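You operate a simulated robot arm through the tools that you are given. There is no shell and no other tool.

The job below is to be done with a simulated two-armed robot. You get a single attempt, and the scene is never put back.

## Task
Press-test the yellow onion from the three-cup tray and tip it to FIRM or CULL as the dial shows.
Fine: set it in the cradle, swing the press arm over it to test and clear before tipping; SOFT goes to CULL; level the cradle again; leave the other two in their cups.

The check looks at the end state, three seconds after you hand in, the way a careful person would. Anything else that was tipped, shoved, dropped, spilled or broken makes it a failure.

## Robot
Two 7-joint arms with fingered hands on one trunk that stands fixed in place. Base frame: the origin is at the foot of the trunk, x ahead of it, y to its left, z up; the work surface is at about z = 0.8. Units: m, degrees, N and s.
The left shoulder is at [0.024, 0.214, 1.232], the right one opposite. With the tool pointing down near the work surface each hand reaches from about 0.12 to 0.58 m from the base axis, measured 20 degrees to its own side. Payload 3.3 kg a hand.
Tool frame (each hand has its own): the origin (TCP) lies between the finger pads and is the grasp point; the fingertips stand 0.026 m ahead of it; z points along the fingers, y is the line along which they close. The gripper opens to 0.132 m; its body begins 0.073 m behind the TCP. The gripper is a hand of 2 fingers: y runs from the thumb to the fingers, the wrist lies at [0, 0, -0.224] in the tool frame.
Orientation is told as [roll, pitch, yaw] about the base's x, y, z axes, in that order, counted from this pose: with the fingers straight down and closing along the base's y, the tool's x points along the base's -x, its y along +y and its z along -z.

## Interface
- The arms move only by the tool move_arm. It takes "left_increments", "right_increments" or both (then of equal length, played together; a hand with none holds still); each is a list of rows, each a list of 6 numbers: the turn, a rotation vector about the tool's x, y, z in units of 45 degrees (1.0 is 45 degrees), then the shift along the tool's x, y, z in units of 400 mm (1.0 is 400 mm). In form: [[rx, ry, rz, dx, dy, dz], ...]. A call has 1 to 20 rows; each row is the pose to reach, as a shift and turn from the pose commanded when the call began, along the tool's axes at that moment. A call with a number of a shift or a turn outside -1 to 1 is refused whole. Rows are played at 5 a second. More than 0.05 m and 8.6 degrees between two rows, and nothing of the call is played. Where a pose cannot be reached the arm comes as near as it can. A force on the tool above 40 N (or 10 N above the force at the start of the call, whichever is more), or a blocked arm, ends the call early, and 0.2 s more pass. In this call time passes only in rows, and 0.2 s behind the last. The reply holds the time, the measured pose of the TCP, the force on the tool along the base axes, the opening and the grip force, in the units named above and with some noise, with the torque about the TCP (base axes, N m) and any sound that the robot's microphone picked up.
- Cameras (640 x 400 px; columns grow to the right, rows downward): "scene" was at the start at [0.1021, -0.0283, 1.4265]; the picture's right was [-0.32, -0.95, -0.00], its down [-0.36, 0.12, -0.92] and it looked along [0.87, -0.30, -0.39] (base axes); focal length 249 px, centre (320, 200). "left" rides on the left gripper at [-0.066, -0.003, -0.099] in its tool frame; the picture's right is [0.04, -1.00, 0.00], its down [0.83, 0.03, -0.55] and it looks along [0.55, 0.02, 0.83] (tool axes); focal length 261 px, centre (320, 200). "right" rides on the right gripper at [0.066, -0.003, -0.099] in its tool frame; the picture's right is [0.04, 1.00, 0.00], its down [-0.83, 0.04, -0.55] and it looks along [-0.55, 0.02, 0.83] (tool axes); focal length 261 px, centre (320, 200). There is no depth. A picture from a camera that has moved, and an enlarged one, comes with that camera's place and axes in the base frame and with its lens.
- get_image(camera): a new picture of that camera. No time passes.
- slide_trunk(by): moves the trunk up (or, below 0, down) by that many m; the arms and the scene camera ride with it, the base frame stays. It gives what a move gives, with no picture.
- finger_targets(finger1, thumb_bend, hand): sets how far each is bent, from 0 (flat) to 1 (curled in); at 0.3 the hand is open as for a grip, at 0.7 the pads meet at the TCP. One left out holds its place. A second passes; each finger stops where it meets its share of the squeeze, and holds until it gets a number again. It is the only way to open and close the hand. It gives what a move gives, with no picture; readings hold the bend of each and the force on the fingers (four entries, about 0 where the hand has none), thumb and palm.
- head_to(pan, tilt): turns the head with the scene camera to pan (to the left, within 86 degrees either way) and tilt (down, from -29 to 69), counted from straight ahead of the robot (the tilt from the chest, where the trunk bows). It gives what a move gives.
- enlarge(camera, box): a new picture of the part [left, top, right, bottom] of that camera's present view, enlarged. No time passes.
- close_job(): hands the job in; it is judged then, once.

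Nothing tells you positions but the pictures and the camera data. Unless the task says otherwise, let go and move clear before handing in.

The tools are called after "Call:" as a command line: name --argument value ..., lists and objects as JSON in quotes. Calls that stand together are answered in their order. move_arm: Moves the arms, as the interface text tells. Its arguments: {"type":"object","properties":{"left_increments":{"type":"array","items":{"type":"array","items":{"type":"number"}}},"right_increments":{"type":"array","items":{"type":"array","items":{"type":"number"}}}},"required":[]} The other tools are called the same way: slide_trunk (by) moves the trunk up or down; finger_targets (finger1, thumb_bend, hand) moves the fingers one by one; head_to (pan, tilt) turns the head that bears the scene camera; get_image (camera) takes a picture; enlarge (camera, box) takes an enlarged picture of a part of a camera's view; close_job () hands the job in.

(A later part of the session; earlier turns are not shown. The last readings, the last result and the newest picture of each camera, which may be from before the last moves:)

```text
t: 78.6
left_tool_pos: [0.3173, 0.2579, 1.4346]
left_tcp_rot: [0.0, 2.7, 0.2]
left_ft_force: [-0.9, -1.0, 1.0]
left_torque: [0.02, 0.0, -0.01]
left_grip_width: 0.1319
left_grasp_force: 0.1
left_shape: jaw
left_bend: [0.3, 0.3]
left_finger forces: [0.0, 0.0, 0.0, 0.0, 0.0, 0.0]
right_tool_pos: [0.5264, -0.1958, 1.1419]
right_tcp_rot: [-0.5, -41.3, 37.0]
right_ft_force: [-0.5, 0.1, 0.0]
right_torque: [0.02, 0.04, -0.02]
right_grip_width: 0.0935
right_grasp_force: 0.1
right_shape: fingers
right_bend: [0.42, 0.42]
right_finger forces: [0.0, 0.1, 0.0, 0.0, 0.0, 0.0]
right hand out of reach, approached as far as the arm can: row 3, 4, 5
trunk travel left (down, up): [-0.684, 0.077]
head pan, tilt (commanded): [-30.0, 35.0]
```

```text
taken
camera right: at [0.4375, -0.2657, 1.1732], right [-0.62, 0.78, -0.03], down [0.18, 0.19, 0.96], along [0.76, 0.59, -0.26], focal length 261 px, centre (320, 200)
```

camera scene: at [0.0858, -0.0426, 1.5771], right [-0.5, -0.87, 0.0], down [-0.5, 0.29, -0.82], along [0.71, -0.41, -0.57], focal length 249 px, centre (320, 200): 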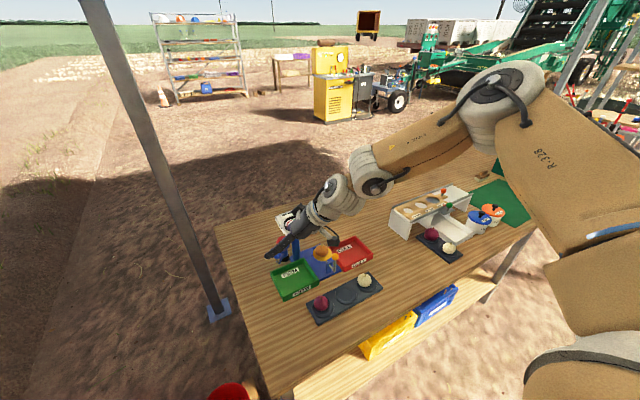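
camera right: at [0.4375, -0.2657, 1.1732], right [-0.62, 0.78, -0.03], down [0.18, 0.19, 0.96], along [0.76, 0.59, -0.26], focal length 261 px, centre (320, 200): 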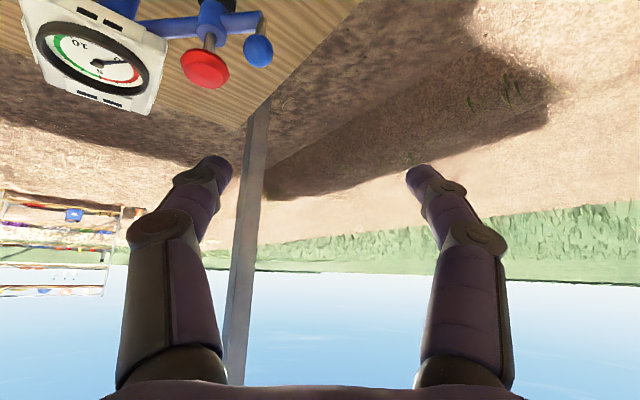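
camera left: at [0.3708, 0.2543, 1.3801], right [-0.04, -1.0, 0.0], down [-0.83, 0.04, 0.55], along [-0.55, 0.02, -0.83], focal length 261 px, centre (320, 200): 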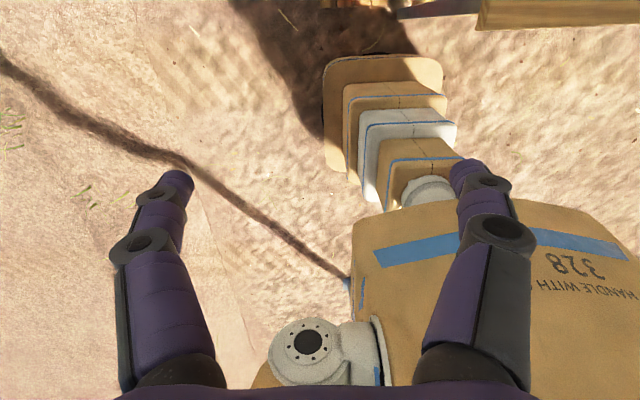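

The higher shoulder is worse with this tilt. A flatter hand (about 65°) gains forward reach, so I'll back off, flatten the hand with a small azimuth, and return the trunk to about -0.03.

Call:
move_arm --right_increments '[[0, -0.133, 0, -0.0165, -0.0225, -0.0685], [0, -0.267, 0, -0.033, -0.045, -0.137], [0, -0.4, 0, -0.0495, -0.0675, -0.2055], [0, -0.533, 0, -0.066, -0.09, -0.274]]'

Call:
move_arm --right_increments '[[0.136, 0, 0.0634, 0, 0, 0], [0.272, 0, 0.1268, 0, 0, 0], [0.408, 0, 0.19, 0, 0, 0], [0.5436, 0, 0.2536, 0, 0, 0]]'

Call:
slide_trunk --by -0.2

Call:
get_image --camera "scene"

Call:
get_image --camera "right"

```text
t: 79.6
left_tool_pos: [0.3167, 0.2582, 1.4357]
left_tcp_rot: [0.0, 2.6, 0.1]
left_ft_force: [0.3, 0.1, -0.6]
left_torque: [0.01, 0.0, -0.02]
left_grip_width: 0.1319
left_grasp_force: 0.0
left_shape: jaw
left_bend: [0.3, 0.3]
left_finger forces: [0.0, 0.1, 0.0, 0.0, 0.0, 0.0]
right_tool_pos: [0.5053, -0.255, 1.2421]
right_tcp_rot: [-0.8, -65.4, 37.6]
right_ft_force: [-1.0, -0.7, 0.4]
right_torque: [-0.01, -0.02, 0.02]
right_grip_width: 0.0934
right_grasp_force: 0.1
right_shape: fingers
right_bend: [0.42, 0.42]
right_finger forces: [0.1, 0.0, 0.0, 0.0, 0.0, 0.0]
trunk travel left (down, up): [-0.684, 0.077]
head pan, tilt (commanded): [-30.0, 35.0]
```

```text
t: 80.6
left_tool_pos: [0.3174, 0.2606, 1.4345]
left_tcp_rot: [-0.1, 2.7, 0.0]
left_ft_force: [-0.8, -0.1, 1.5]
left_torque: [-0.04, 0.0, -0.03]
left_grip_width: 0.132
left_grasp_force: 0.1
left_shape: jaw
left_bend: [0.3, 0.3]
left_finger forces: [0.0, 0.0, 0.0, 0.0, 0.0, 0.0]
right_tool_pos: [0.505, -0.2533, 1.2416]
right_tcp_rot: [-0.9, -65.4, 10.4]
right_ft_force: [-0.5, -0.1, 0.7]
right_torque: [0.01, -0.02, -0.03]
right_grip_width: 0.0935
right_grasp_force: 0.0
right_shape: fingers
right_bend: [0.42, 0.42]
right_finger forces: [0.0, 0.0, 0.0, 0.0, 0.0, 0.0]
trunk travel left (down, up): [-0.684, 0.077]
head pan, tilt (commanded): [-30.0, 35.0]
```

```text
t: 82.7
left_tool_pos: [0.3164, 0.2584, 1.2357]
left_tcp_rot: [0.0, 2.6, 0.0]
left_ft_force: [-1.4, 0.2, 0.1]
left_torque: [0.03, 0.01, 0.01]
left_grip_width: 0.1319
left_grasp_force: 0.0
left_shape: jaw
left_bend: [0.3, 0.3]
left_finger forces: [0.0, 0.0, 0.0, 0.0, 0.1, 0.1]
right_tool_pos: [0.5044, -0.2531, 1.041]
right_tcp_rot: [-0.6, -65.4, 10.3]
right_ft_force: [0.2, -0.7, 0.2]
right_torque: [0.01, -0.01, -0.01]
right_grip_width: 0.0936
right_grasp_force: 0.0
right_shape: fingers
right_bend: [0.42, 0.42]
right_finger forces: [0.0, 0.0, 0.0, 0.0, 0.1, 0.1]
trunk travel left (down, up): [-0.484, 0.277]
head pan, tilt (commanded): [-30.0, 35.0]
```

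```text
taken
camera scene: at [0.0927, -0.0422, 1.377], right [-0.5, -0.87, 0.0], down [-0.5, 0.29, -0.82], along [0.71, -0.41, -0.57], focal length 249 px, centre (320, 200)
```

scene: 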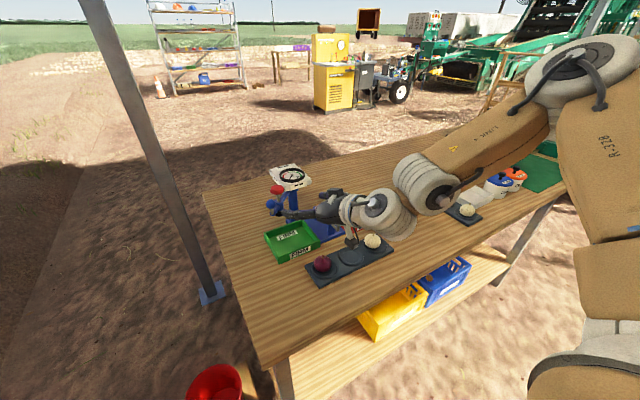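

```text
taken
camera right: at [0.3902, -0.2772, 1.0233], right [-0.19, 0.98, -0.04], down [-0.16, 0.01, 0.99], along [0.97, 0.19, 0.16], focal length 261 px, centre (320, 200)
```

right: 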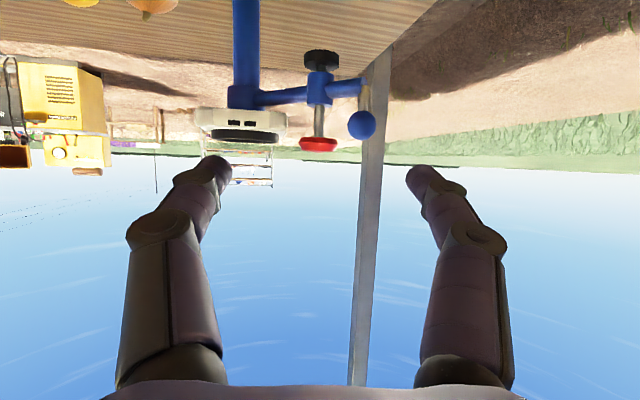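

The flatter hand works here. From this view: ball (0.619, -0.197, 0.993), red knob z 1.003–1.018, dial box near face x ≈ 0.68. I'll line up so the fingers will straddle both the ball and the plunger, then go forward.

Call:
move_arm --right_increments '[[0, 0, 0, 0.037, 0.035, 0.046], [0, 0, 0, 0.0737, 0.0695, 0.0915]]'

Call:
get_image --camera "right"

```text
t: 83.3
left_tool_pos: [0.3169, 0.2586, 1.2343]
left_tcp_rot: [-0.1, 2.7, 0.0]
left_ft_force: [0.7, -0.7, 0.6]
left_torque: [0.04, 0.01, -0.01]
left_grip_width: 0.1319
left_grasp_force: 0.0
left_shape: jaw
left_bend: [0.3, 0.3]
left_finger forces: [0.0, 0.1, 0.0, 0.1, 0.1, 0.0]
right_tool_pos: [0.5218, -0.2233, 0.9974]
right_tcp_rot: [-0.5, -65.4, 10.2]
right_ft_force: [0.1, -0.3, -0.3]
right_torque: [0.02, 0.0, 0.01]
right_grip_width: 0.0938
right_grasp_force: 0.2
right_shape: fingers
right_bend: [0.42, 0.42]
right_finger forces: [0.0, 0.1, 0.1, 0.0, 0.0, 0.0]
trunk travel left (down, up): [-0.484, 0.277]
head pan, tilt (commanded): [-30.0, 35.0]
```

```text
taken
camera right: at [0.4072, -0.2466, 0.9807], right [-0.19, 0.98, -0.04], down [-0.16, 0.01, 0.99], along [0.97, 0.19, 0.15], focal length 261 px, centre (320, 200)
```

right: 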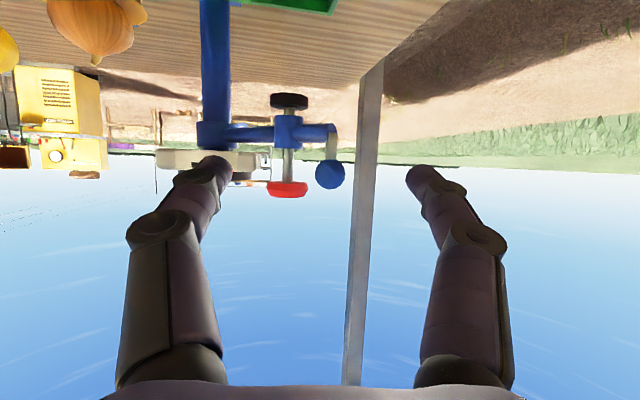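

Ball and plunger are both between the fingertips. Moving forward in small steps.

Call:
move_arm --right_increments '[[0, 0, 0, -0.0243, -0.01, 0.053], [0, 0, 0, -0.0486, -0.02, 0.106], [0, 0, 0, -0.073, -0.03, 0.159], [0, 0, 0, -0.0973, -0.04, 0.2124]]'

Call:
get_image --camera "right"

Call:
enlarge --camera "scene" --box '[235, 140, 375, 250]'

```text
t: 84.3
left_tool_pos: [0.3177, 0.2587, 1.2343]
left_tcp_rot: [0.0, 2.6, 0.0]
left_ft_force: [0.1, -0.4, 1.1]
left_torque: [0.0, -0.01, -0.02]
left_grip_width: 0.1318
left_grasp_force: 0.1
left_shape: jaw
left_bend: [0.3, 0.3]
left_finger forces: [0.0, 0.0, 0.1, 0.0, 0.0, 0.1]
right_tool_pos: [0.6059, -0.235, 1.0119]
right_tcp_rot: [-0.4, -65.4, 10.3]
right_ft_force: [0.2, -0.5, 0.4]
right_torque: [0.01, 0.02, -0.01]
right_grip_width: 0.0934
right_grasp_force: 0.1
right_shape: fingers
right_bend: [0.42, 0.42]
right_finger forces: [0.0, 0.0, 0.0, 0.1, 0.0, 0.0]
right hand out of reach, approached as far as the arm can: row 3, 4
trunk travel left (down, up): [-0.484, 0.277]
head pan, tilt (commanded): [-30.0, 35.0]
```

```text
taken
camera right: at [0.4914, -0.2578, 0.9943], right [-0.19, 0.98, -0.04], down [-0.16, 0.01, 0.99], along [0.97, 0.19, 0.15], focal length 261 px, centre (320, 200)
```

right: 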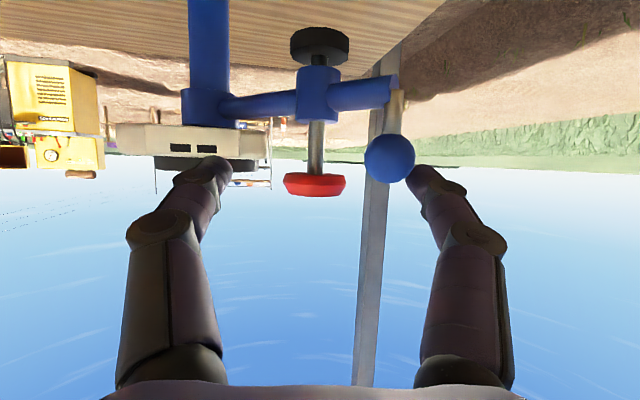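

```text
3.64 times, centred on (305, 195) of scene
camera zoom: at [0.093, -0.0422, 1.3769], right [-0.5, -0.87, 0.0], down [-0.5, 0.29, -0.82], along [0.71, -0.41, -0.57], focal length 905 px, centre (374, 218)
```

zoom: 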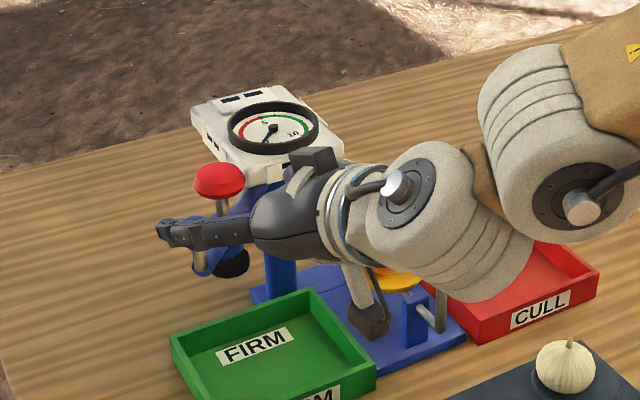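

The left fingertip is just beside the ball. I'll begin dragging along the arc, in small steps first, to see whether the press arm follows.

Call:
move_arm --right_increments '[[0, 0, 0, 0.0142, -0.0182, -0.0159], [0, 0, 0, 0.0283, -0.0363, -0.0318], [0, 0, 0, 0.042, -0.0618, -0.0494], [0, 0, 0, 0.0555, -0.0872, -0.067]]'

Call:
get_image --camera "right"

Call:
enlarge --camera "scene" --box '[235, 140, 375, 250]'

```text
t: 85.3
left_tool_pos: [0.3174, 0.2577, 1.2341]
left_tcp_rot: [0.1, 2.6, 0.0]
left_ft_force: [-0.2, -0.1, 0.1]
left_torque: [-0.05, -0.01, 0.01]
left_grip_width: 0.1318
left_grasp_force: 0.1
left_shape: jaw
left_bend: [0.3, 0.3]
left_finger forces: [0.1, 0.0, 0.0, 0.0, 0.1, 0.0]
right_tool_pos: [0.5774, -0.2756, 1.0022]
right_tcp_rot: [-0.6, -65.4, 10.4]
right_ft_force: [0.2, 0.0, -1.1]
right_torque: [-0.01, 0.01, 0.03]
right_grip_width: 0.0945
right_grasp_force: 0.0
right_shape: fingers
right_bend: [0.42, 0.42]
right_finger forces: [0.1, 0.1, 0.0, 0.0, 0.0, 0.1]
trunk travel left (down, up): [-0.484, 0.277]
head pan, tilt (commanded): [-30.0, 35.0]
```

```text
taken
camera right: at [0.4626, -0.2989, 0.9842], right [-0.19, 0.98, -0.04], down [-0.16, 0.01, 0.99], along [0.97, 0.19, 0.15], focal length 261 px, centre (320, 200)
```

right: 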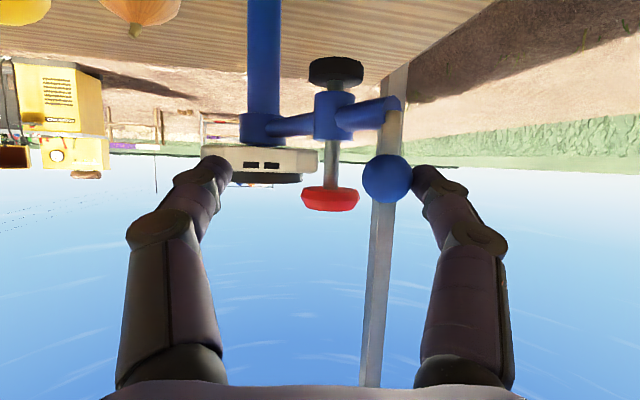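

```text
3.64 times, centred on (305, 195) of scene
camera zoom: at [0.0928, -0.0425, 1.3769], right [-0.5, -0.87, 0.0], down [-0.5, 0.29, -0.82], along [0.71, -0.41, -0.57], focal length 905 px, centre (374, 218)
```

zoom: 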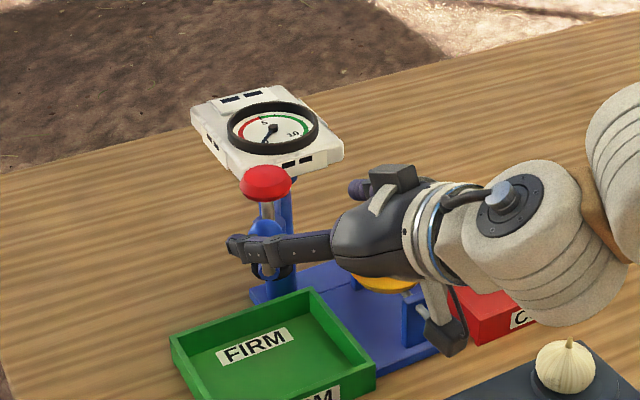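

The press arm follows the finger smoothly. Continuing the arc to just before the onion so I can check the pad's height against it.

Call:
move_arm --right_increments '[[0, 0, 0, 0.0077, -0.0284, -0.0167], [0, 0, 0, 0.0141, -0.0579, -0.0308], [0, 0, 0, 0.0195, -0.0886, -0.0426], [0, 0, 0, 0.0237, -0.1205, -0.0518], [0, 0, 0, 0.0268, -0.1532, -0.0586], [0, 0, 0, 0.0287, -0.1864, -0.0627], [0, 0, 0, 0.0294, -0.2199, -0.0643], [0, 0, 0, 0.0289, -0.2532, -0.063]]'

Call:
get_image --camera "right"

Call:
enlarge --camera "scene" --box '[245, 140, 385, 250]'

```text
t: 87.1
left_tool_pos: [0.3174, 0.2578, 1.2341]
left_tcp_rot: [0.0, 2.6, 0.0]
left_ft_force: [-0.4, 1.0, 0.1]
left_torque: [-0.01, 0.02, 0.02]
left_grip_width: 0.1319
left_grasp_force: 0.1
left_shape: jaw
left_bend: [0.3, 0.3]
left_finger forces: [0.0, 0.0, 0.0, 0.0, 0.0, 0.1]
right_tool_pos: [0.5663, -0.3814, 1.0041]
right_tcp_rot: [-0.6, -65.4, 10.3]
right_ft_force: [1.3, -0.2, -0.7]
right_torque: [-0.01, -0.02, -0.01]
right_grip_width: 0.0939
right_grasp_force: 0.2
right_shape: fingers
right_bend: [0.42, 0.42]
right_finger forces: [0.2, 0.1, 0.1, 0.0, 0.1, 0.1]
trunk travel left (down, up): [-0.484, 0.277]
head pan, tilt (commanded): [-30.0, 35.0]
```

```text
taken
camera right: at [0.4523, -0.4033, 0.9859], right [-0.19, 0.98, -0.04], down [-0.16, 0.01, 0.99], along [0.97, 0.19, 0.16], focal length 261 px, centre (320, 200)
```

right: 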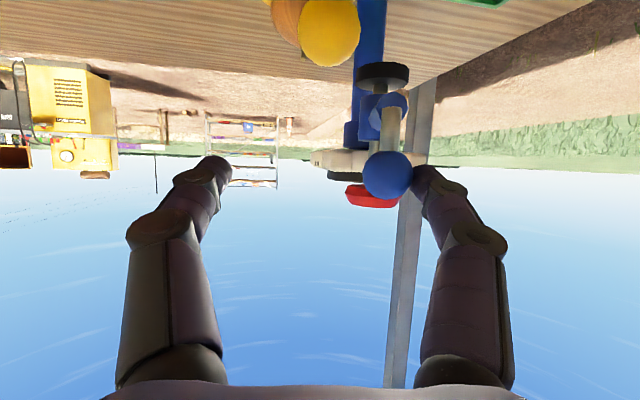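

```text
3.64 times, centred on (315, 195) of scene
camera zoom: at [0.0928, -0.0424, 1.3769], right [-0.5, -0.87, 0.0], down [-0.5, 0.29, -0.82], along [0.71, -0.41, -0.57], focal length 905 px, centre (338, 218)
```

zoom: 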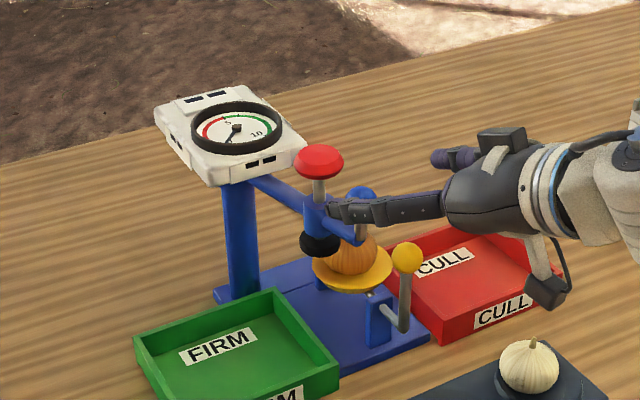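

Call:
enlarge --camera "scene" --box '[295, 175, 355, 225]'

Call:
enlarge --camera "right" --box '[240, 0, 460, 220]'

```text
8.00 times, centred on (325, 200) of scene
camera zoom: at [0.0928, -0.0424, 1.3769], right [-0.5, -0.87, 0.0], down [-0.5, 0.29, -0.82], along [0.71, -0.41, -0.57], focal length 1992 px, centre (280, 200)
```

zoom: 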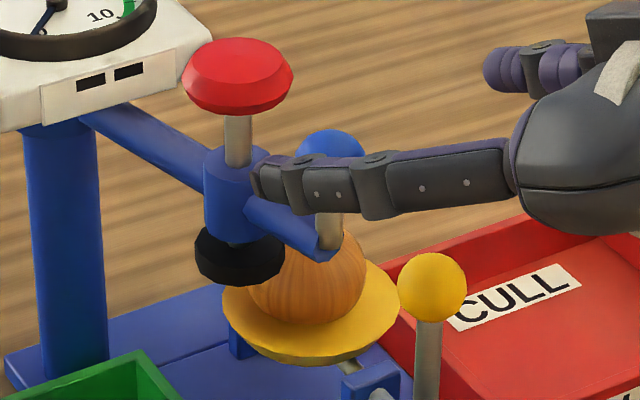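

```text
1.82 times, centred on (350, 110) of right
camera zoom: at [0.4523, -0.4033, 0.9859], right [-0.19, 0.98, -0.04], down [-0.16, 0.01, 0.99], along [0.97, 0.19, 0.16], focal length 474 px, centre (266, 364)
```

zoom: 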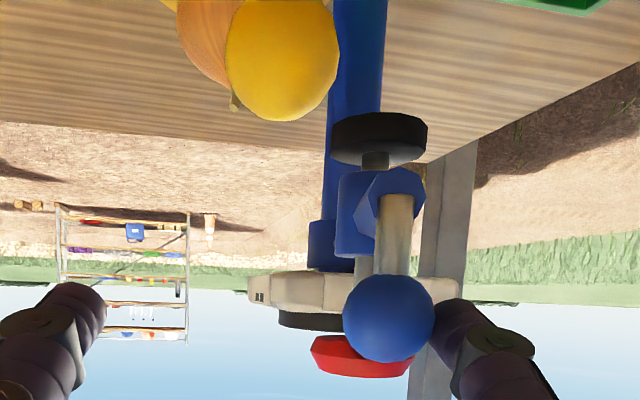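

The pad bottom (about 0.921) passes about 5 mm above the onion's stem (about 0.916). Continuing to about 40° past centre, then checking alignment over the onion.

Call:
move_arm --right_increments '[[0, 0, 0, -0.0017, -0.0333, 0.0038], [0, 0, 0, -0.0047, -0.0661, 0.0103], [0, 0, 0, -0.0089, -0.0981, 0.0194], [0, 0, 0, -0.0142, -0.1289, 0.0309], [0, 0, 0, -0.0205, -0.1589, 0.0447]]'

Call:
get_image --camera "right"

Call:
enlarge --camera "scene" --box '[275, 160, 365, 230]'

```text
t: 88.3
left_tool_pos: [0.3186, 0.2583, 1.2342]
left_tcp_rot: [0.0, 2.5, 0.1]
left_ft_force: [-0.2, -0.3, -0.1]
left_torque: [0.0, -0.01, 0.01]
left_grip_width: 0.1317
left_grasp_force: 0.0
left_shape: jaw
left_bend: [0.3, 0.3]
left_finger forces: [0.0, 0.0, 0.0, 0.1, 0.0, 0.1]
right_tool_pos: [0.599, -0.4387, 1.0031]
right_tcp_rot: [-0.6, -65.4, 10.4]
right_ft_force: [0.9, -1.6, -0.3]
right_torque: [0.02, -0.04, -0.03]
right_grip_width: 0.094
right_grasp_force: 0.0
right_shape: fingers
right_bend: [0.42, 0.42]
right_finger forces: [0.0, 0.1, 0.0, 0.1, 0.0, 0.1]
trunk travel left (down, up): [-0.484, 0.277]
head pan, tilt (commanded): [-30.0, 35.0]
```

```text
taken
camera right: at [0.484, -0.4616, 0.9856], right [-0.19, 0.98, -0.04], down [-0.16, 0.01, 0.99], along [0.97, 0.19, 0.15], focal length 261 px, centre (320, 200)
```

right: 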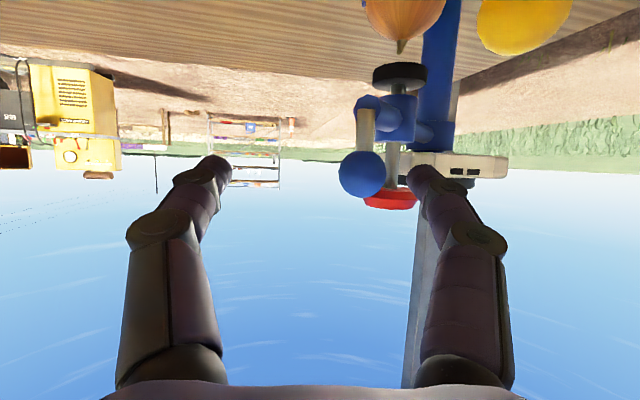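

```text
5.71 times, centred on (320, 195) of scene
camera zoom: at [0.093, -0.0424, 1.3768], right [-0.5, -0.87, 0.0], down [-0.5, 0.29, -0.82], along [0.71, -0.41, -0.57], focal length 1423 px, centre (320, 229)
```

zoom: 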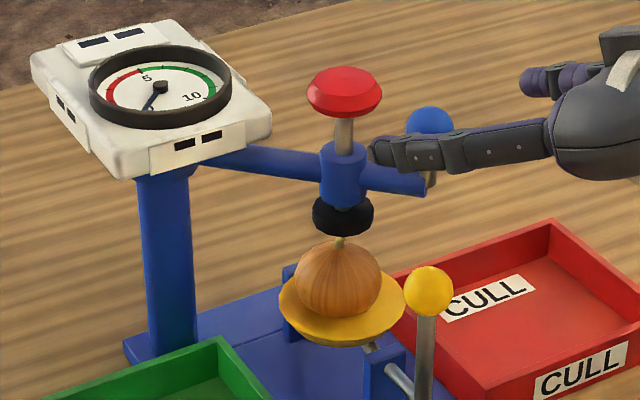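

The press arm now sits right over the onion (pad at about (0.654, -0.381)). I'll back the hand out along its axis without touching the ball.

Call:
move_arm --right_increments '[[0, 0, 0, 0, 0, -0.05], [0, 0, 0, 0, 0, -0.1], [0, 0, 0, 0, 0, -0.16], [0, 0, 0, 0, 0, -0.22]]'

Call:
get_image --camera "right"

Call:
enlarge --camera "scene" --box '[275, 160, 365, 230]'

```text
t: 89.3
left_tool_pos: [0.3174, 0.2571, 1.2354]
left_tcp_rot: [0.0, 2.6, 0.0]
left_ft_force: [1.0, 0.4, 0.0]
left_torque: [0.02, -0.03, 0.02]
left_grip_width: 0.132
left_grasp_force: 0.1
left_shape: jaw
left_bend: [0.3, 0.3]
left_finger forces: [0.1, 0.0, 0.1, 0.0, 0.0, 0.1]
right_tool_pos: [0.5209, -0.4519, 1.0398]
right_tcp_rot: [-0.5, -65.4, 10.2]
right_ft_force: [-0.1, -0.9, -0.4]
right_torque: [-0.01, -0.02, 0.01]
right_grip_width: 0.094
right_grasp_force: 0.1
right_shape: fingers
right_bend: [0.42, 0.42]
right_finger forces: [0.0, 0.0, 0.0, 0.0, 0.0, 0.0]
trunk travel left (down, up): [-0.484, 0.277]
head pan, tilt (commanded): [-30.0, 35.0]
```

```text
taken
camera right: at [0.4047, -0.4754, 1.0216], right [-0.19, 0.98, -0.04], down [-0.16, 0.01, 0.99], along [0.97, 0.19, 0.16], focal length 261 px, centre (320, 200)
```

right: 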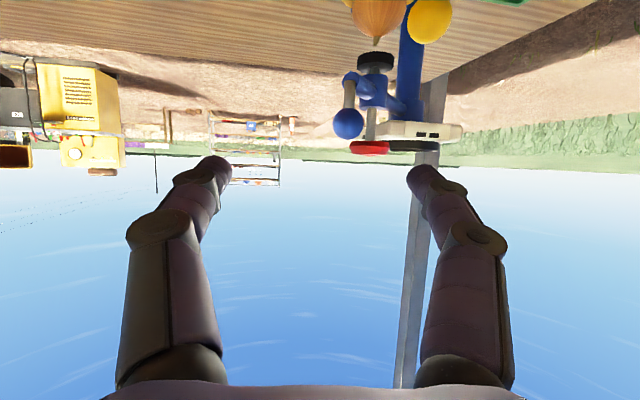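

```text
5.71 times, centred on (320, 195) of scene
camera zoom: at [0.0922, -0.0425, 1.3769], right [-0.5, -0.87, 0.0], down [-0.5, 0.29, -0.82], along [0.71, -0.41, -0.57], focal length 1423 px, centre (320, 229)
```

zoom: 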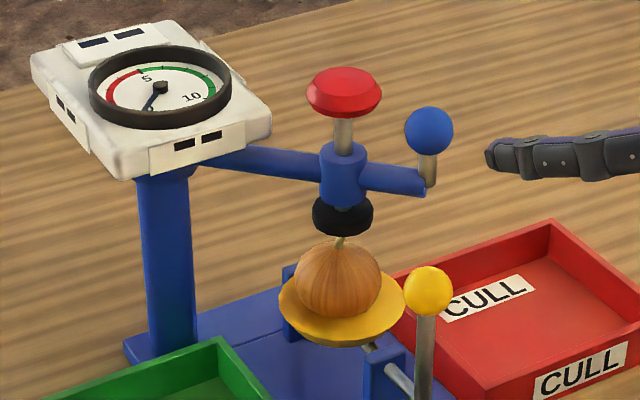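

Clean alignment: the pad is right over the onion and the dial reads 0. I'll raise the hand, tilt back to 40° and close the fingers to make a pushing tip.

Call:
move_arm --right_increments '[[0, 0.139, 0, -0.042, 0.038, 0.002], [0, 0.278, 0, -0.0845, 0.0755, 0.0045], [0, 0.417, 0, -0.127, 0.113, 0.007], [0, 0.556, 0, -0.169, 0.151, 0.009]]'

Call:
finger_targets --hand "right" --finger1 0.7 --thumb_bend 0.7

Call:
get_image --camera "right"

Call:
enlarge --camera "scene" --box '[265, 130, 405, 240]'

```text
t: 90.3
left_tool_pos: [0.3172, 0.2606, 1.2351]
left_tcp_rot: [0.0, 2.7, -0.1]
left_ft_force: [-0.2, -0.4, -0.2]
left_torque: [-0.01, 0.02, 0.0]
left_grip_width: 0.1319
left_grasp_force: 0.1
left_shape: jaw
left_bend: [0.3, 0.3]
left_finger forces: [0.0, 0.0, 0.0, 0.0, 0.0, 0.1]
right_tool_pos: [0.5404, -0.3877, 1.0994]
right_tcp_rot: [-0.3, -40.4, 9.9]
right_ft_force: [0.6, 0.3, 0.2]
right_torque: [-0.01, 0.02, 0.0]
right_grip_width: 0.0941
right_grasp_force: 0.0
right_shape: fingers
right_bend: [0.42, 0.42]
right_finger forces: [0.0, 0.0, 0.0, 0.1, 0.0, 0.0]
trunk travel left (down, up): [-0.484, 0.277]
head pan, tilt (commanded): [-30.0, 35.0]
```

```text
t: 91.3
left_tool_pos: [0.3182, 0.2587, 1.2341]
left_tcp_rot: [0.0, 2.6, 0.1]
left_ft_force: [0.1, -0.2, 0.8]
left_torque: [-0.02, 0.01, -0.02]
left_grip_width: 0.1317
left_grasp_force: 0.1
left_shape: jaw
left_bend: [0.3, 0.3]
left_finger forces: [0.1, 0.0, 0.0, 0.0, 0.0, 0.0]
right_tool_pos: [0.539, -0.3889, 1.1013]
right_tcp_rot: [-0.4, -40.4, 9.9]
right_ft_force: [-0.6, 0.3, -0.9]
right_torque: [0.03, -0.05, 0.03]
right_grip_width: 0.0021
right_grasp_force: 0.0
right_shape: fingers
right_bend: [0.7, 0.7]
right_finger forces: [0.0, 0.0, 0.1, 0.1, 0.0, 0.0]
trunk travel left (down, up): [-0.484, 0.277]
head pan, tilt (commanded): [-30.0, 35.0]
```

```text
taken
camera right: at [0.4284, -0.4103, 1.1334], right [-0.2, 0.98, -0.03], down [0.27, 0.08, 0.96], along [0.94, 0.18, -0.28], focal length 261 px, centre (320, 200)
```

right: 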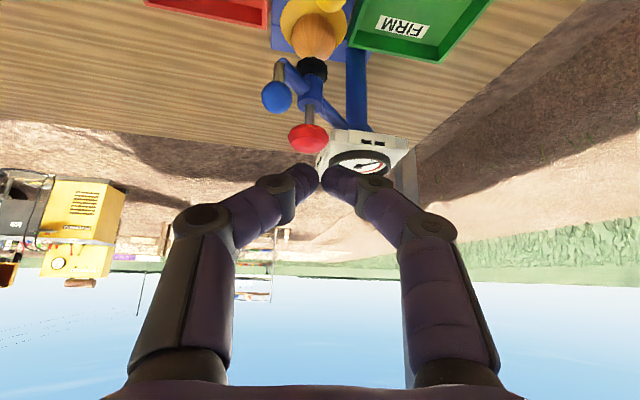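

```text
3.64 times, centred on (335, 185) of scene
camera zoom: at [0.0928, -0.0423, 1.3769], right [-0.5, -0.87, 0.0], down [-0.5, 0.29, -0.82], along [0.71, -0.41, -0.57], focal length 905 px, centre (266, 254)
```

zoom: 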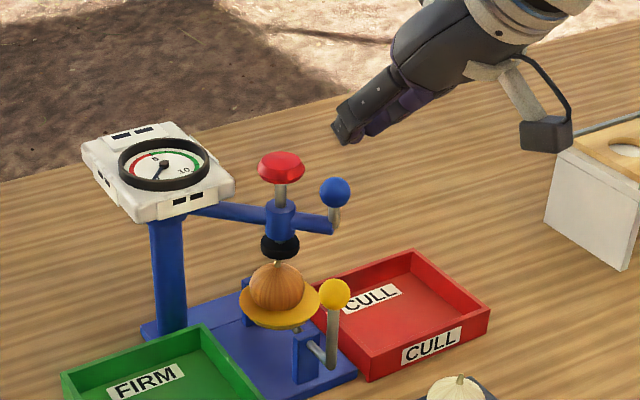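

Moving the closed fingertips to just above the red knob.

Call:
move_arm --right_increments '[[0, 0, 0, -0.0324, -0.0074, 0.0612], [0, 0, 0, -0.0648, -0.0149, 0.1224], [0, 0, 0, -0.0971, -0.0223, 0.1835], [0, 0, 0, -0.1295, -0.0297, 0.2447]]'

Call:
get_image --camera "right"

Call:
enlarge --camera "scene" --box '[275, 145, 365, 215]'

```text
t: 92.3
left_tool_pos: [0.3185, 0.2583, 1.2354]
left_tcp_rot: [-0.1, 2.7, 0.0]
left_ft_force: [-0.3, 0.0, -0.1]
left_torque: [0.0, -0.01, -0.01]
left_grip_width: 0.1319
left_grasp_force: 0.1
left_shape: jaw
left_bend: [0.3, 0.3]
left_finger forces: [0.1, 0.0, 0.0, 0.0, 0.0, 0.1]
right_tool_pos: [0.6452, -0.3807, 1.0581]
right_tcp_rot: [-0.3, -40.3, 10.0]
right_ft_force: [-0.1, -0.9, -0.5]
right_torque: [-0.01, 0.0, 0.02]
right_grip_width: 0.0022
right_grasp_force: 0.0
right_shape: fingers
right_bend: [0.7, 0.7]
right_finger forces: [0.0, 0.0, 0.1, 0.0, 0.1, 0.1]
trunk travel left (down, up): [-0.484, 0.277]
head pan, tilt (commanded): [-30.0, 35.0]
```

```text
taken
camera right: at [0.533, -0.4028, 1.0925], right [-0.2, 0.98, -0.03], down [0.27, 0.08, 0.96], along [0.94, 0.18, -0.28], focal length 261 px, centre (320, 200)
```

right: 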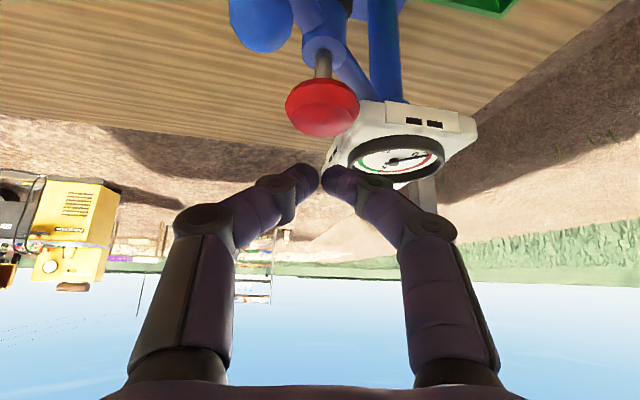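

```text
5.71 times, centred on (320, 180) of scene
camera zoom: at [0.0936, -0.0425, 1.3768], right [-0.5, -0.87, 0.0], down [-0.5, 0.29, -0.82], along [0.71, -0.41, -0.57], focal length 1423 px, centre (320, 314)
```

zoom: 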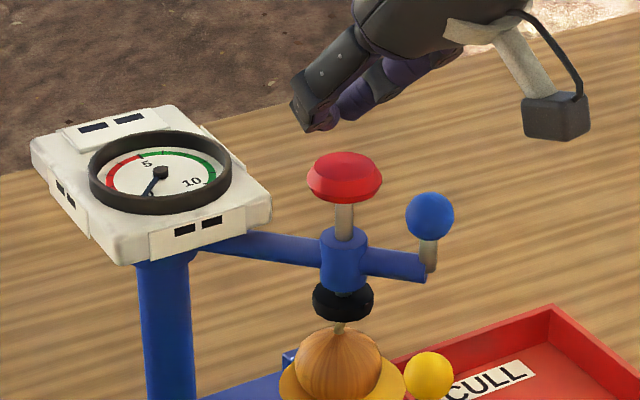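

Laterally aligned with the knob. Descending in small steps until contact.

Call:
move_arm --right_increments '[[0, 0, 0, 0.0144, 0, 0.0075], [0, 0, 0, 0.0288, 0, 0.0149]]'

Call:
enlarge --camera "scene" --box '[275, 145, 365, 215]'

```text
t: 92.9
left_tool_pos: [0.3167, 0.2581, 1.2358]
left_tcp_rot: [0.0, 2.6, 0.0]
left_ft_force: [0.1, 1.2, -0.1]
left_torque: [-0.01, 0.03, -0.01]
left_grip_width: 0.1319
left_grasp_force: 0.0
left_shape: jaw
left_bend: [0.3, 0.3]
left_finger forces: [0.0, 0.0, 0.0, 0.0, 0.1, 0.0]
right_tool_pos: [0.6387, -0.3818, 1.0479]
right_tcp_rot: [-0.3, -40.4, 10.0]
right_ft_force: [0.0, -0.3, 0.0]
right_torque: [-0.02, 0.01, -0.02]
right_grip_width: 0.0022
right_grasp_force: 0.1
right_shape: fingers
right_bend: [0.7, 0.7]
right_finger forces: [0.0, 0.1, 0.1, 0.0, 0.0, 0.1]
trunk travel left (down, up): [-0.484, 0.277]
head pan, tilt (commanded): [-30.0, 35.0]
```

```text
5.71 times, centred on (320, 180) of scene
camera zoom: at [0.0927, -0.0422, 1.3769], right [-0.5, -0.87, 0.0], down [-0.5, 0.29, -0.82], along [0.71, -0.41, -0.57], focal length 1423 px, centre (320, 314)
```

zoom: 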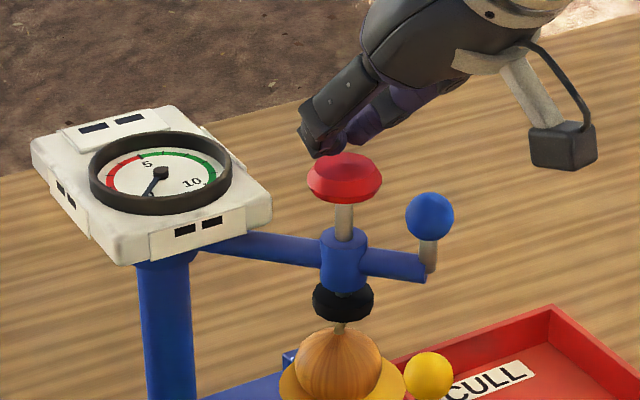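

Call:
move_arm --right_increments '[[0, 0, 0, 0.0222, -0.0015, -0.0057]]'

Call:
enlarge --camera "scene" --box '[275, 145, 365, 215]'

Call:
enlarge --camera "right" --box '[220, 40, 460, 240]'

```text
t: 93.3
left_tool_pos: [0.3168, 0.2581, 1.2345]
left_tcp_rot: [0.0, 2.6, 0.0]
left_ft_force: [0.2, -0.4, -0.4]
left_torque: [-0.01, -0.02, 0.03]
left_grip_width: 0.1319
left_grasp_force: 0.1
left_shape: jaw
left_bend: [0.3, 0.3]
left_finger forces: [0.0, 0.0, 0.1, 0.1, 0.0, 0.1]
right_tool_pos: [0.6313, -0.385, 1.0442]
right_tcp_rot: [-0.4, -40.4, 10.0]
right_ft_force: [0.3, 0.7, 0.5]
right_torque: [-0.01, 0.02, 0.02]
right_grip_width: 0.002
right_grasp_force: 0.0
right_shape: fingers
right_bend: [0.7, 0.7]
right_finger forces: [0.1, 0.0, 0.0, 0.1, 0.0, 0.0]
trunk travel left (down, up): [-0.484, 0.277]
head pan, tilt (commanded): [-30.0, 35.0]
```

```text
5.71 times, centred on (320, 180) of scene
camera zoom: at [0.0925, -0.0425, 1.3769], right [-0.5, -0.87, 0.0], down [-0.5, 0.29, -0.82], along [0.71, -0.41, -0.57], focal length 1423 px, centre (320, 314)
```

zoom: 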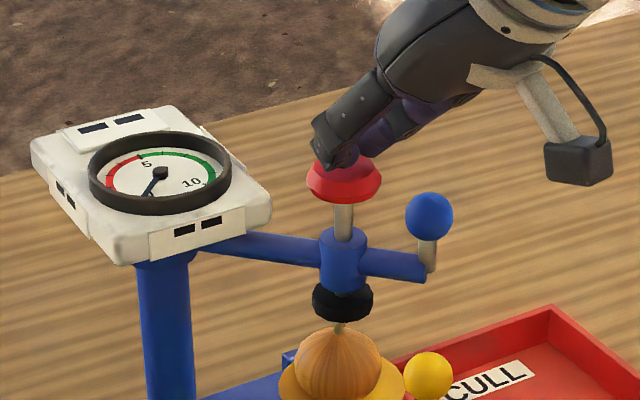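

```text
2.00 times, centred on (340, 140) of right
camera zoom: at [0.5191, -0.4067, 1.0768], right [-0.2, 0.98, -0.03], down [0.27, 0.08, 0.96], along [0.94, 0.18, -0.28], focal length 521 px, centre (280, 320)
```

zoom: 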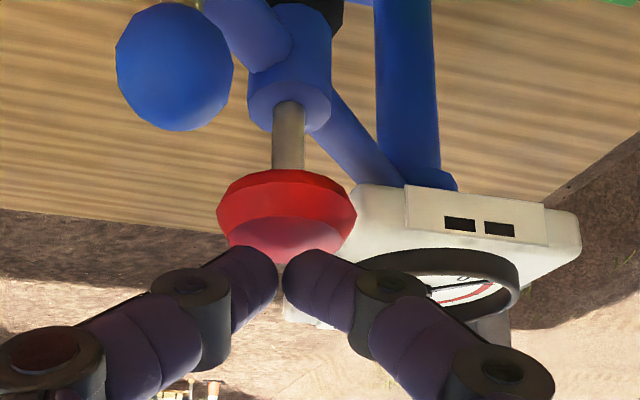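

The tips are over the knob. Pressing straight down in 3 mm steps.

Call:
move_arm --right_increments '[[0, 0, 0, 0.0049, 0, 0.0057]]'

Call:
move_arm --right_increments '[[0, 0, 0, 0.0049, 0, 0.0057]]'

Call:
enlarge --camera "scene" --box '[275, 145, 365, 215]'

```text
t: 93.7
left_tool_pos: [0.3164, 0.2569, 1.2352]
left_tcp_rot: [-0.1, 2.6, -0.1]
left_ft_force: [-0.2, 0.8, -0.1]
left_torque: [0.01, 0.0, 0.0]
left_grip_width: 0.1318
left_grasp_force: 0.0
left_shape: jaw
left_bend: [0.3, 0.3]
left_finger forces: [0.0, 0.0, 0.0, 0.0, 0.0, 0.0]
right_tool_pos: [0.6313, -0.385, 1.0411]
right_tcp_rot: [-0.3, -40.5, 10.0]
right_ft_force: [0.3, 0.2, -0.3]
right_torque: [0.02, -0.03, 0.0]
right_grip_width: 0.0021
right_grasp_force: 0.4
right_shape: fingers
right_bend: [0.7, 0.7]
right_finger forces: [0.1, 0.0, 0.0, 0.0, 0.3, 0.0]
trunk travel left (down, up): [-0.484, 0.277]
head pan, tilt (commanded): [-30.0, 35.0]
```

```text
t: 94.1
left_tool_pos: [0.317, 0.2584, 1.2331]
left_tcp_rot: [0.0, 2.6, 0.0]
left_ft_force: [0.0, 0.2, 0.5]
left_torque: [0.02, 0.02, -0.02]
left_grip_width: 0.1319
left_grasp_force: 0.1
left_shape: jaw
left_bend: [0.3, 0.3]
left_finger forces: [0.1, 0.0, 0.1, 0.1, 0.1, 0.0]
right_tool_pos: [0.6299, -0.3857, 1.0374]
right_tcp_rot: [-0.3, -40.4, 10.0]
right_ft_force: [0.8, 1.1, 0.6]
right_torque: [0.0, -0.02, 0.0]
right_grip_width: 0.0018
right_grasp_force: 0.5
right_shape: fingers
right_bend: [0.7, 0.7]
right_finger forces: [0.1, 0.1, 0.0, 0.1, 0.4, 0.1]
trunk travel left (down, up): [-0.484, 0.277]
head pan, tilt (commanded): [-30.0, 35.0]
```

```text
5.71 times, centred on (320, 180) of scene
camera zoom: at [0.0929, -0.0423, 1.3769], right [-0.5, -0.87, 0.0], down [-0.5, 0.29, -0.82], along [0.71, -0.41, -0.57], focal length 1423 px, centre (320, 314)
```

zoom: 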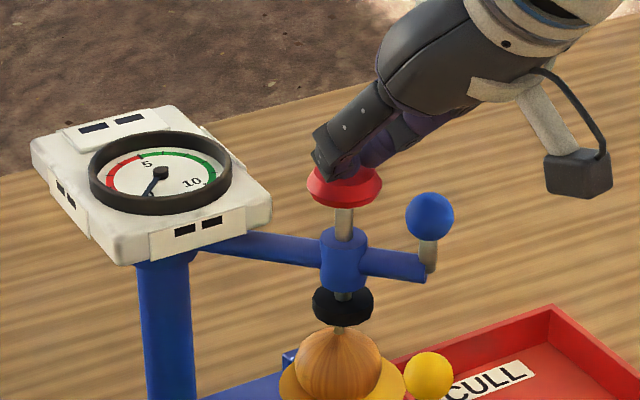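

Call:
move_arm --right_increments '[[0, 0, 0, 0.0049, 0, 0.0057]]'

Call:
move_arm --right_increments '[[0, 0, 0, 0.0049, 0, 0.0057]]'

Call:
enlarge --camera "scene" --box '[275, 145, 365, 215]'

```text
t: 94.5
left_tool_pos: [0.3178, 0.2587, 1.2337]
left_tcp_rot: [0.0, 2.5, 0.0]
left_ft_force: [0.4, 0.5, -0.3]
left_torque: [0.0, -0.02, 0.02]
left_grip_width: 0.1318
left_grasp_force: 0.0
left_shape: jaw
left_bend: [0.3, 0.3]
left_finger forces: [0.1, 0.0, 0.0, 0.0, 0.1, 0.1]
right_tool_pos: [0.631, -0.385, 1.0337]
right_tcp_rot: [-0.3, -40.4, 10.0]
right_ft_force: [0.3, -0.1, 1.3]
right_torque: [0.0, 0.03, -0.03]
right_grip_width: 0.0018
right_grasp_force: 0.7
right_shape: fingers
right_bend: [0.7, 0.7]
right_finger forces: [0.1, 0.0, 0.0, 0.0, 0.6, 0.0]
trunk travel left (down, up): [-0.484, 0.277]
head pan, tilt (commanded): [-30.0, 35.0]
```

```text
t: 94.9
left_tool_pos: [0.3185, 0.2584, 1.2344]
left_tcp_rot: [0.0, 2.6, -0.1]
left_ft_force: [-0.6, 0.1, 0.0]
left_torque: [0.01, 0.0, -0.04]
left_grip_width: 0.1316
left_grasp_force: 0.1
left_shape: jaw
left_bend: [0.3, 0.3]
left_finger forces: [0.0, 0.1, 0.0, 0.0, 0.0, 0.0]
right_tool_pos: [0.6316, -0.3847, 1.0307]
right_tcp_rot: [-0.3, -40.3, 9.9]
right_ft_force: [0.2, 0.3, 0.7]
right_torque: [0.03, -0.05, 0.0]
right_grip_width: 0.0017
right_grasp_force: 0.7
right_shape: fingers
right_bend: [0.7, 0.7]
right_finger forces: [0.1, 0.1, 0.1, 0.0, 0.8, 0.1]
trunk travel left (down, up): [-0.484, 0.277]
head pan, tilt (commanded): [-30.0, 35.0]
```

```text
5.71 times, centred on (320, 180) of scene
camera zoom: at [0.0929, -0.0422, 1.3769], right [-0.5, -0.87, 0.0], down [-0.5, 0.29, -0.82], along [0.71, -0.41, -0.57], focal length 1423 px, centre (320, 314)
```

zoom: 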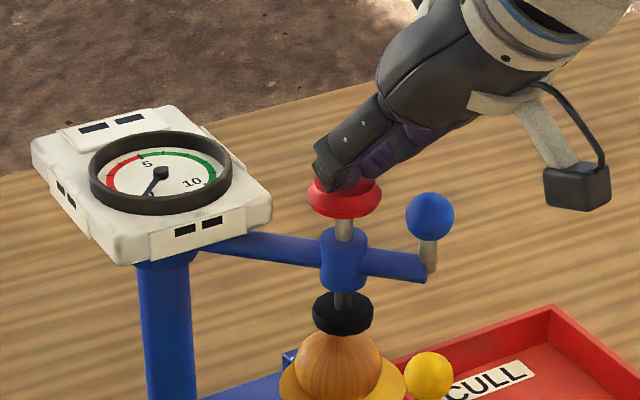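

Call:
move_arm --right_increments '[[0, 0, 0, 0.0049, 0, 0.0057]]'

Call:
move_arm --right_increments '[[0, 0, 0, 0.0049, 0, 0.0057]]'

Call:
enlarge --camera "scene" --box '[275, 145, 365, 215]'

```text
t: 95.3
left_tool_pos: [0.3173, 0.2579, 1.234]
left_tcp_rot: [0.0, 2.7, 0.0]
left_ft_force: [0.0, -0.1, -0.5]
left_torque: [0.02, 0.02, -0.02]
left_grip_width: 0.1319
left_grasp_force: 0.1
left_shape: jaw
left_bend: [0.3, 0.3]
left_finger forces: [0.0, 0.1, 0.1, 0.1, 0.1, 0.1]
right_tool_pos: [0.6294, -0.3861, 1.0281]
right_tcp_rot: [-0.3, -40.3, 10.0]
right_ft_force: [0.0, 0.5, 0.8]
right_torque: [-0.02, -0.02, 0.01]
right_grip_width: 0.0017
right_grasp_force: 1.1
right_shape: fingers
right_bend: [0.7, 0.7]
right_finger forces: [0.3, 0.0, 0.2, 0.0, 0.7, 0.0]
trunk travel left (down, up): [-0.484, 0.277]
head pan, tilt (commanded): [-30.0, 35.0]
```

```text
t: 95.7
left_tool_pos: [0.3171, 0.2596, 1.2333]
left_tcp_rot: [0.0, 2.5, 0.0]
left_ft_force: [-0.5, -0.9, 0.3]
left_torque: [0.03, -0.01, 0.0]
left_grip_width: 0.1321
left_grasp_force: 0.0
left_shape: jaw
left_bend: [0.3, 0.3]
left_finger forces: [0.0, 0.1, 0.0, 0.0, 0.0, 0.0]
right_tool_pos: [0.6306, -0.3858, 1.0255]
right_tcp_rot: [-0.4, -40.4, 10.0]
right_ft_force: [0.1, -0.1, 0.4]
right_torque: [0.03, -0.01, 0.01]
right_grip_width: 0.0015
right_grasp_force: 0.5
right_shape: fingers
right_bend: [0.7, 0.7]
right_finger forces: [0.2, 0.0, 0.1, 0.0, 1.0, 0.0]
trunk travel left (down, up): [-0.484, 0.277]
head pan, tilt (commanded): [-30.0, 35.0]
```

```text
5.71 times, centred on (320, 180) of scene
camera zoom: at [0.0929, -0.0422, 1.3769], right [-0.5, -0.87, 0.0], down [-0.5, 0.29, -0.82], along [0.71, -0.41, -0.57], focal length 1423 px, centre (320, 314)
```

zoom: 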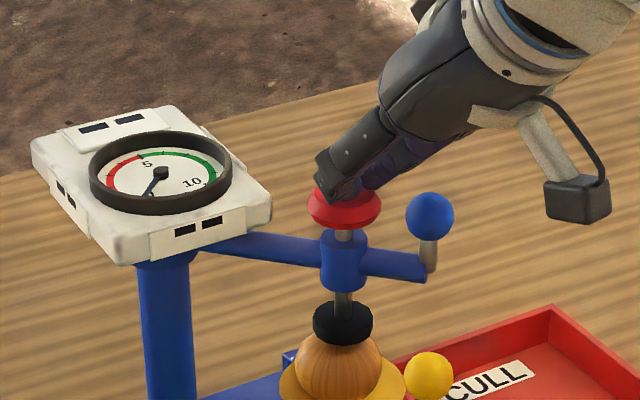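

Call:
move_arm --right_increments '[[0, 0, 0, 0.0049, 0, 0.0057]]'

Call:
enlarge --camera "scene" --box '[275, 145, 365, 215]'

Call:
move_arm --right_increments '[[0, 0, 0, 0.0049, 0, 0.0057]]'

Call:
enlarge --camera "scene" --box '[275, 145, 365, 215]'

```text
t: 96.1
left_tool_pos: [0.316, 0.2578, 1.2355]
left_tcp_rot: [-0.1, 2.7, -0.1]
left_ft_force: [-0.2, 0.1, 0.4]
left_torque: [-0.03, 0.01, 0.02]
left_grip_width: 0.1316
left_grasp_force: 0.0
left_shape: jaw
left_bend: [0.3, 0.3]
left_finger forces: [0.1, 0.0, 0.0, 0.0, 0.1, 0.1]
right_tool_pos: [0.6292, -0.384, 1.024]
right_tcp_rot: [-0.3, -40.7, 9.9]
right_ft_force: [-1.5, -1.4, 9.8]
right_torque: [-0.03, -0.12, -0.03]
right_grip_width: 0.0013
right_grasp_force: 5.5
right_shape: fingers
right_bend: [0.7, 0.7]
right_finger forces: [2.6, 0.0, 0.0, 0.0, 7.6, 0.1]
trunk travel left (down, up): [-0.484, 0.277]
head pan, tilt (commanded): [-30.0, 35.0]
```

```text
5.71 times, centred on (320, 180) of scene
camera zoom: at [0.0918, -0.0418, 1.3771], right [-0.5, -0.87, 0.0], down [-0.5, 0.29, -0.82], along [0.71, -0.41, -0.57], focal length 1423 px, centre (320, 314)
```

zoom: 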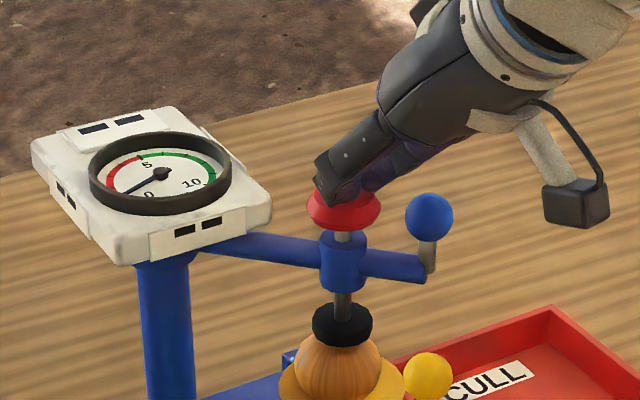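

```text
t: 96.5
left_tool_pos: [0.3152, 0.2601, 1.2352]
left_tcp_rot: [-0.1, 2.5, 0.0]
left_ft_force: [-0.6, 0.1, -0.3]
left_torque: [0.02, -0.03, -0.01]
left_grip_width: 0.1317
left_grasp_force: 0.1
left_shape: jaw
left_bend: [0.3, 0.3]
left_finger forces: [0.0, 0.0, 0.0, 0.0, 0.1, 0.0]
right_tool_pos: [0.6291, -0.3852, 1.0237]
right_tcp_rot: [-0.4, -40.8, 9.9]
right_ft_force: [0.3, -3.1, 22.2]
right_torque: [-0.12, -0.3, -0.05]
right_grip_width: 0.0015
right_grasp_force: 11.5
right_shape: fingers
right_bend: [0.7, 0.7]
right_finger forces: [5.7, 0.0, 0.0, 0.1, 17.0, 0.0]
trunk travel left (down, up): [-0.484, 0.277]
head pan, tilt (commanded): [-30.0, 35.0]
```

```text
5.71 times, centred on (320, 180) of scene
camera zoom: at [0.0905, -0.0412, 1.3773], right [-0.5, -0.87, 0.0], down [-0.5, 0.29, -0.82], along [0.71, -0.41, -0.57], focal length 1423 px, centre (320, 314)
```

zoom: 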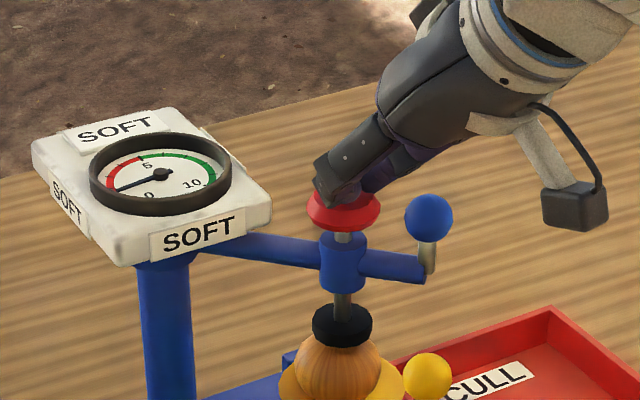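

The display now reads SOFT with the needle in the red zone at 22 N. I'll hold for a moment to see that the reading is settled.

Call:
move_arm --right_increments '[[0, 0, 0, 0, 0, 0], [0, 0, 0, 0, 0, 0], [0, 0, 0, 0, 0, 0]]'

Call:
enlarge --camera "scene" --box '[275, 155, 325, 195]'

```text
t: 97.3
left_tool_pos: [0.3148, 0.2598, 1.236]
left_tcp_rot: [0.0, 2.5, 0.0]
left_ft_force: [0.6, 0.1, 1.0]
left_torque: [0.02, -0.01, -0.02]
left_grip_width: 0.1317
left_grasp_force: 0.1
left_shape: jaw
left_bend: [0.3, 0.3]
left_finger forces: [0.0, 0.0, 0.0, 0.1, 0.0, 0.0]
right_tool_pos: [0.6291, -0.3843, 1.022]
right_tcp_rot: [-0.5, -40.7, 10.1]
right_ft_force: [6.0, -3.5, 31.8]
right_torque: [-0.23, -0.55, -0.05]
right_grip_width: 0.0016
right_grasp_force: 15.9
right_shape: fingers
right_bend: [0.7, 0.7]
right_finger forces: [6.5, 0.1, 0.0, 0.0, 24.9, 0.1]
trunk travel left (down, up): [-0.484, 0.277]
head pan, tilt (commanded): [-30.0, 35.0]
```

```text
10.00 times, centred on (300, 175) of scene
camera zoom: at [0.0903, -0.0407, 1.3773], right [-0.5, -0.87, 0.0], down [-0.5, 0.29, -0.82], along [0.71, -0.41, -0.57], focal length 2490 px, centre (520, 450)
```

zoom: 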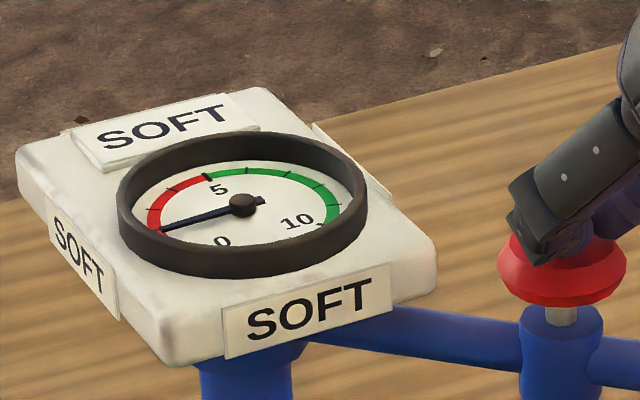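

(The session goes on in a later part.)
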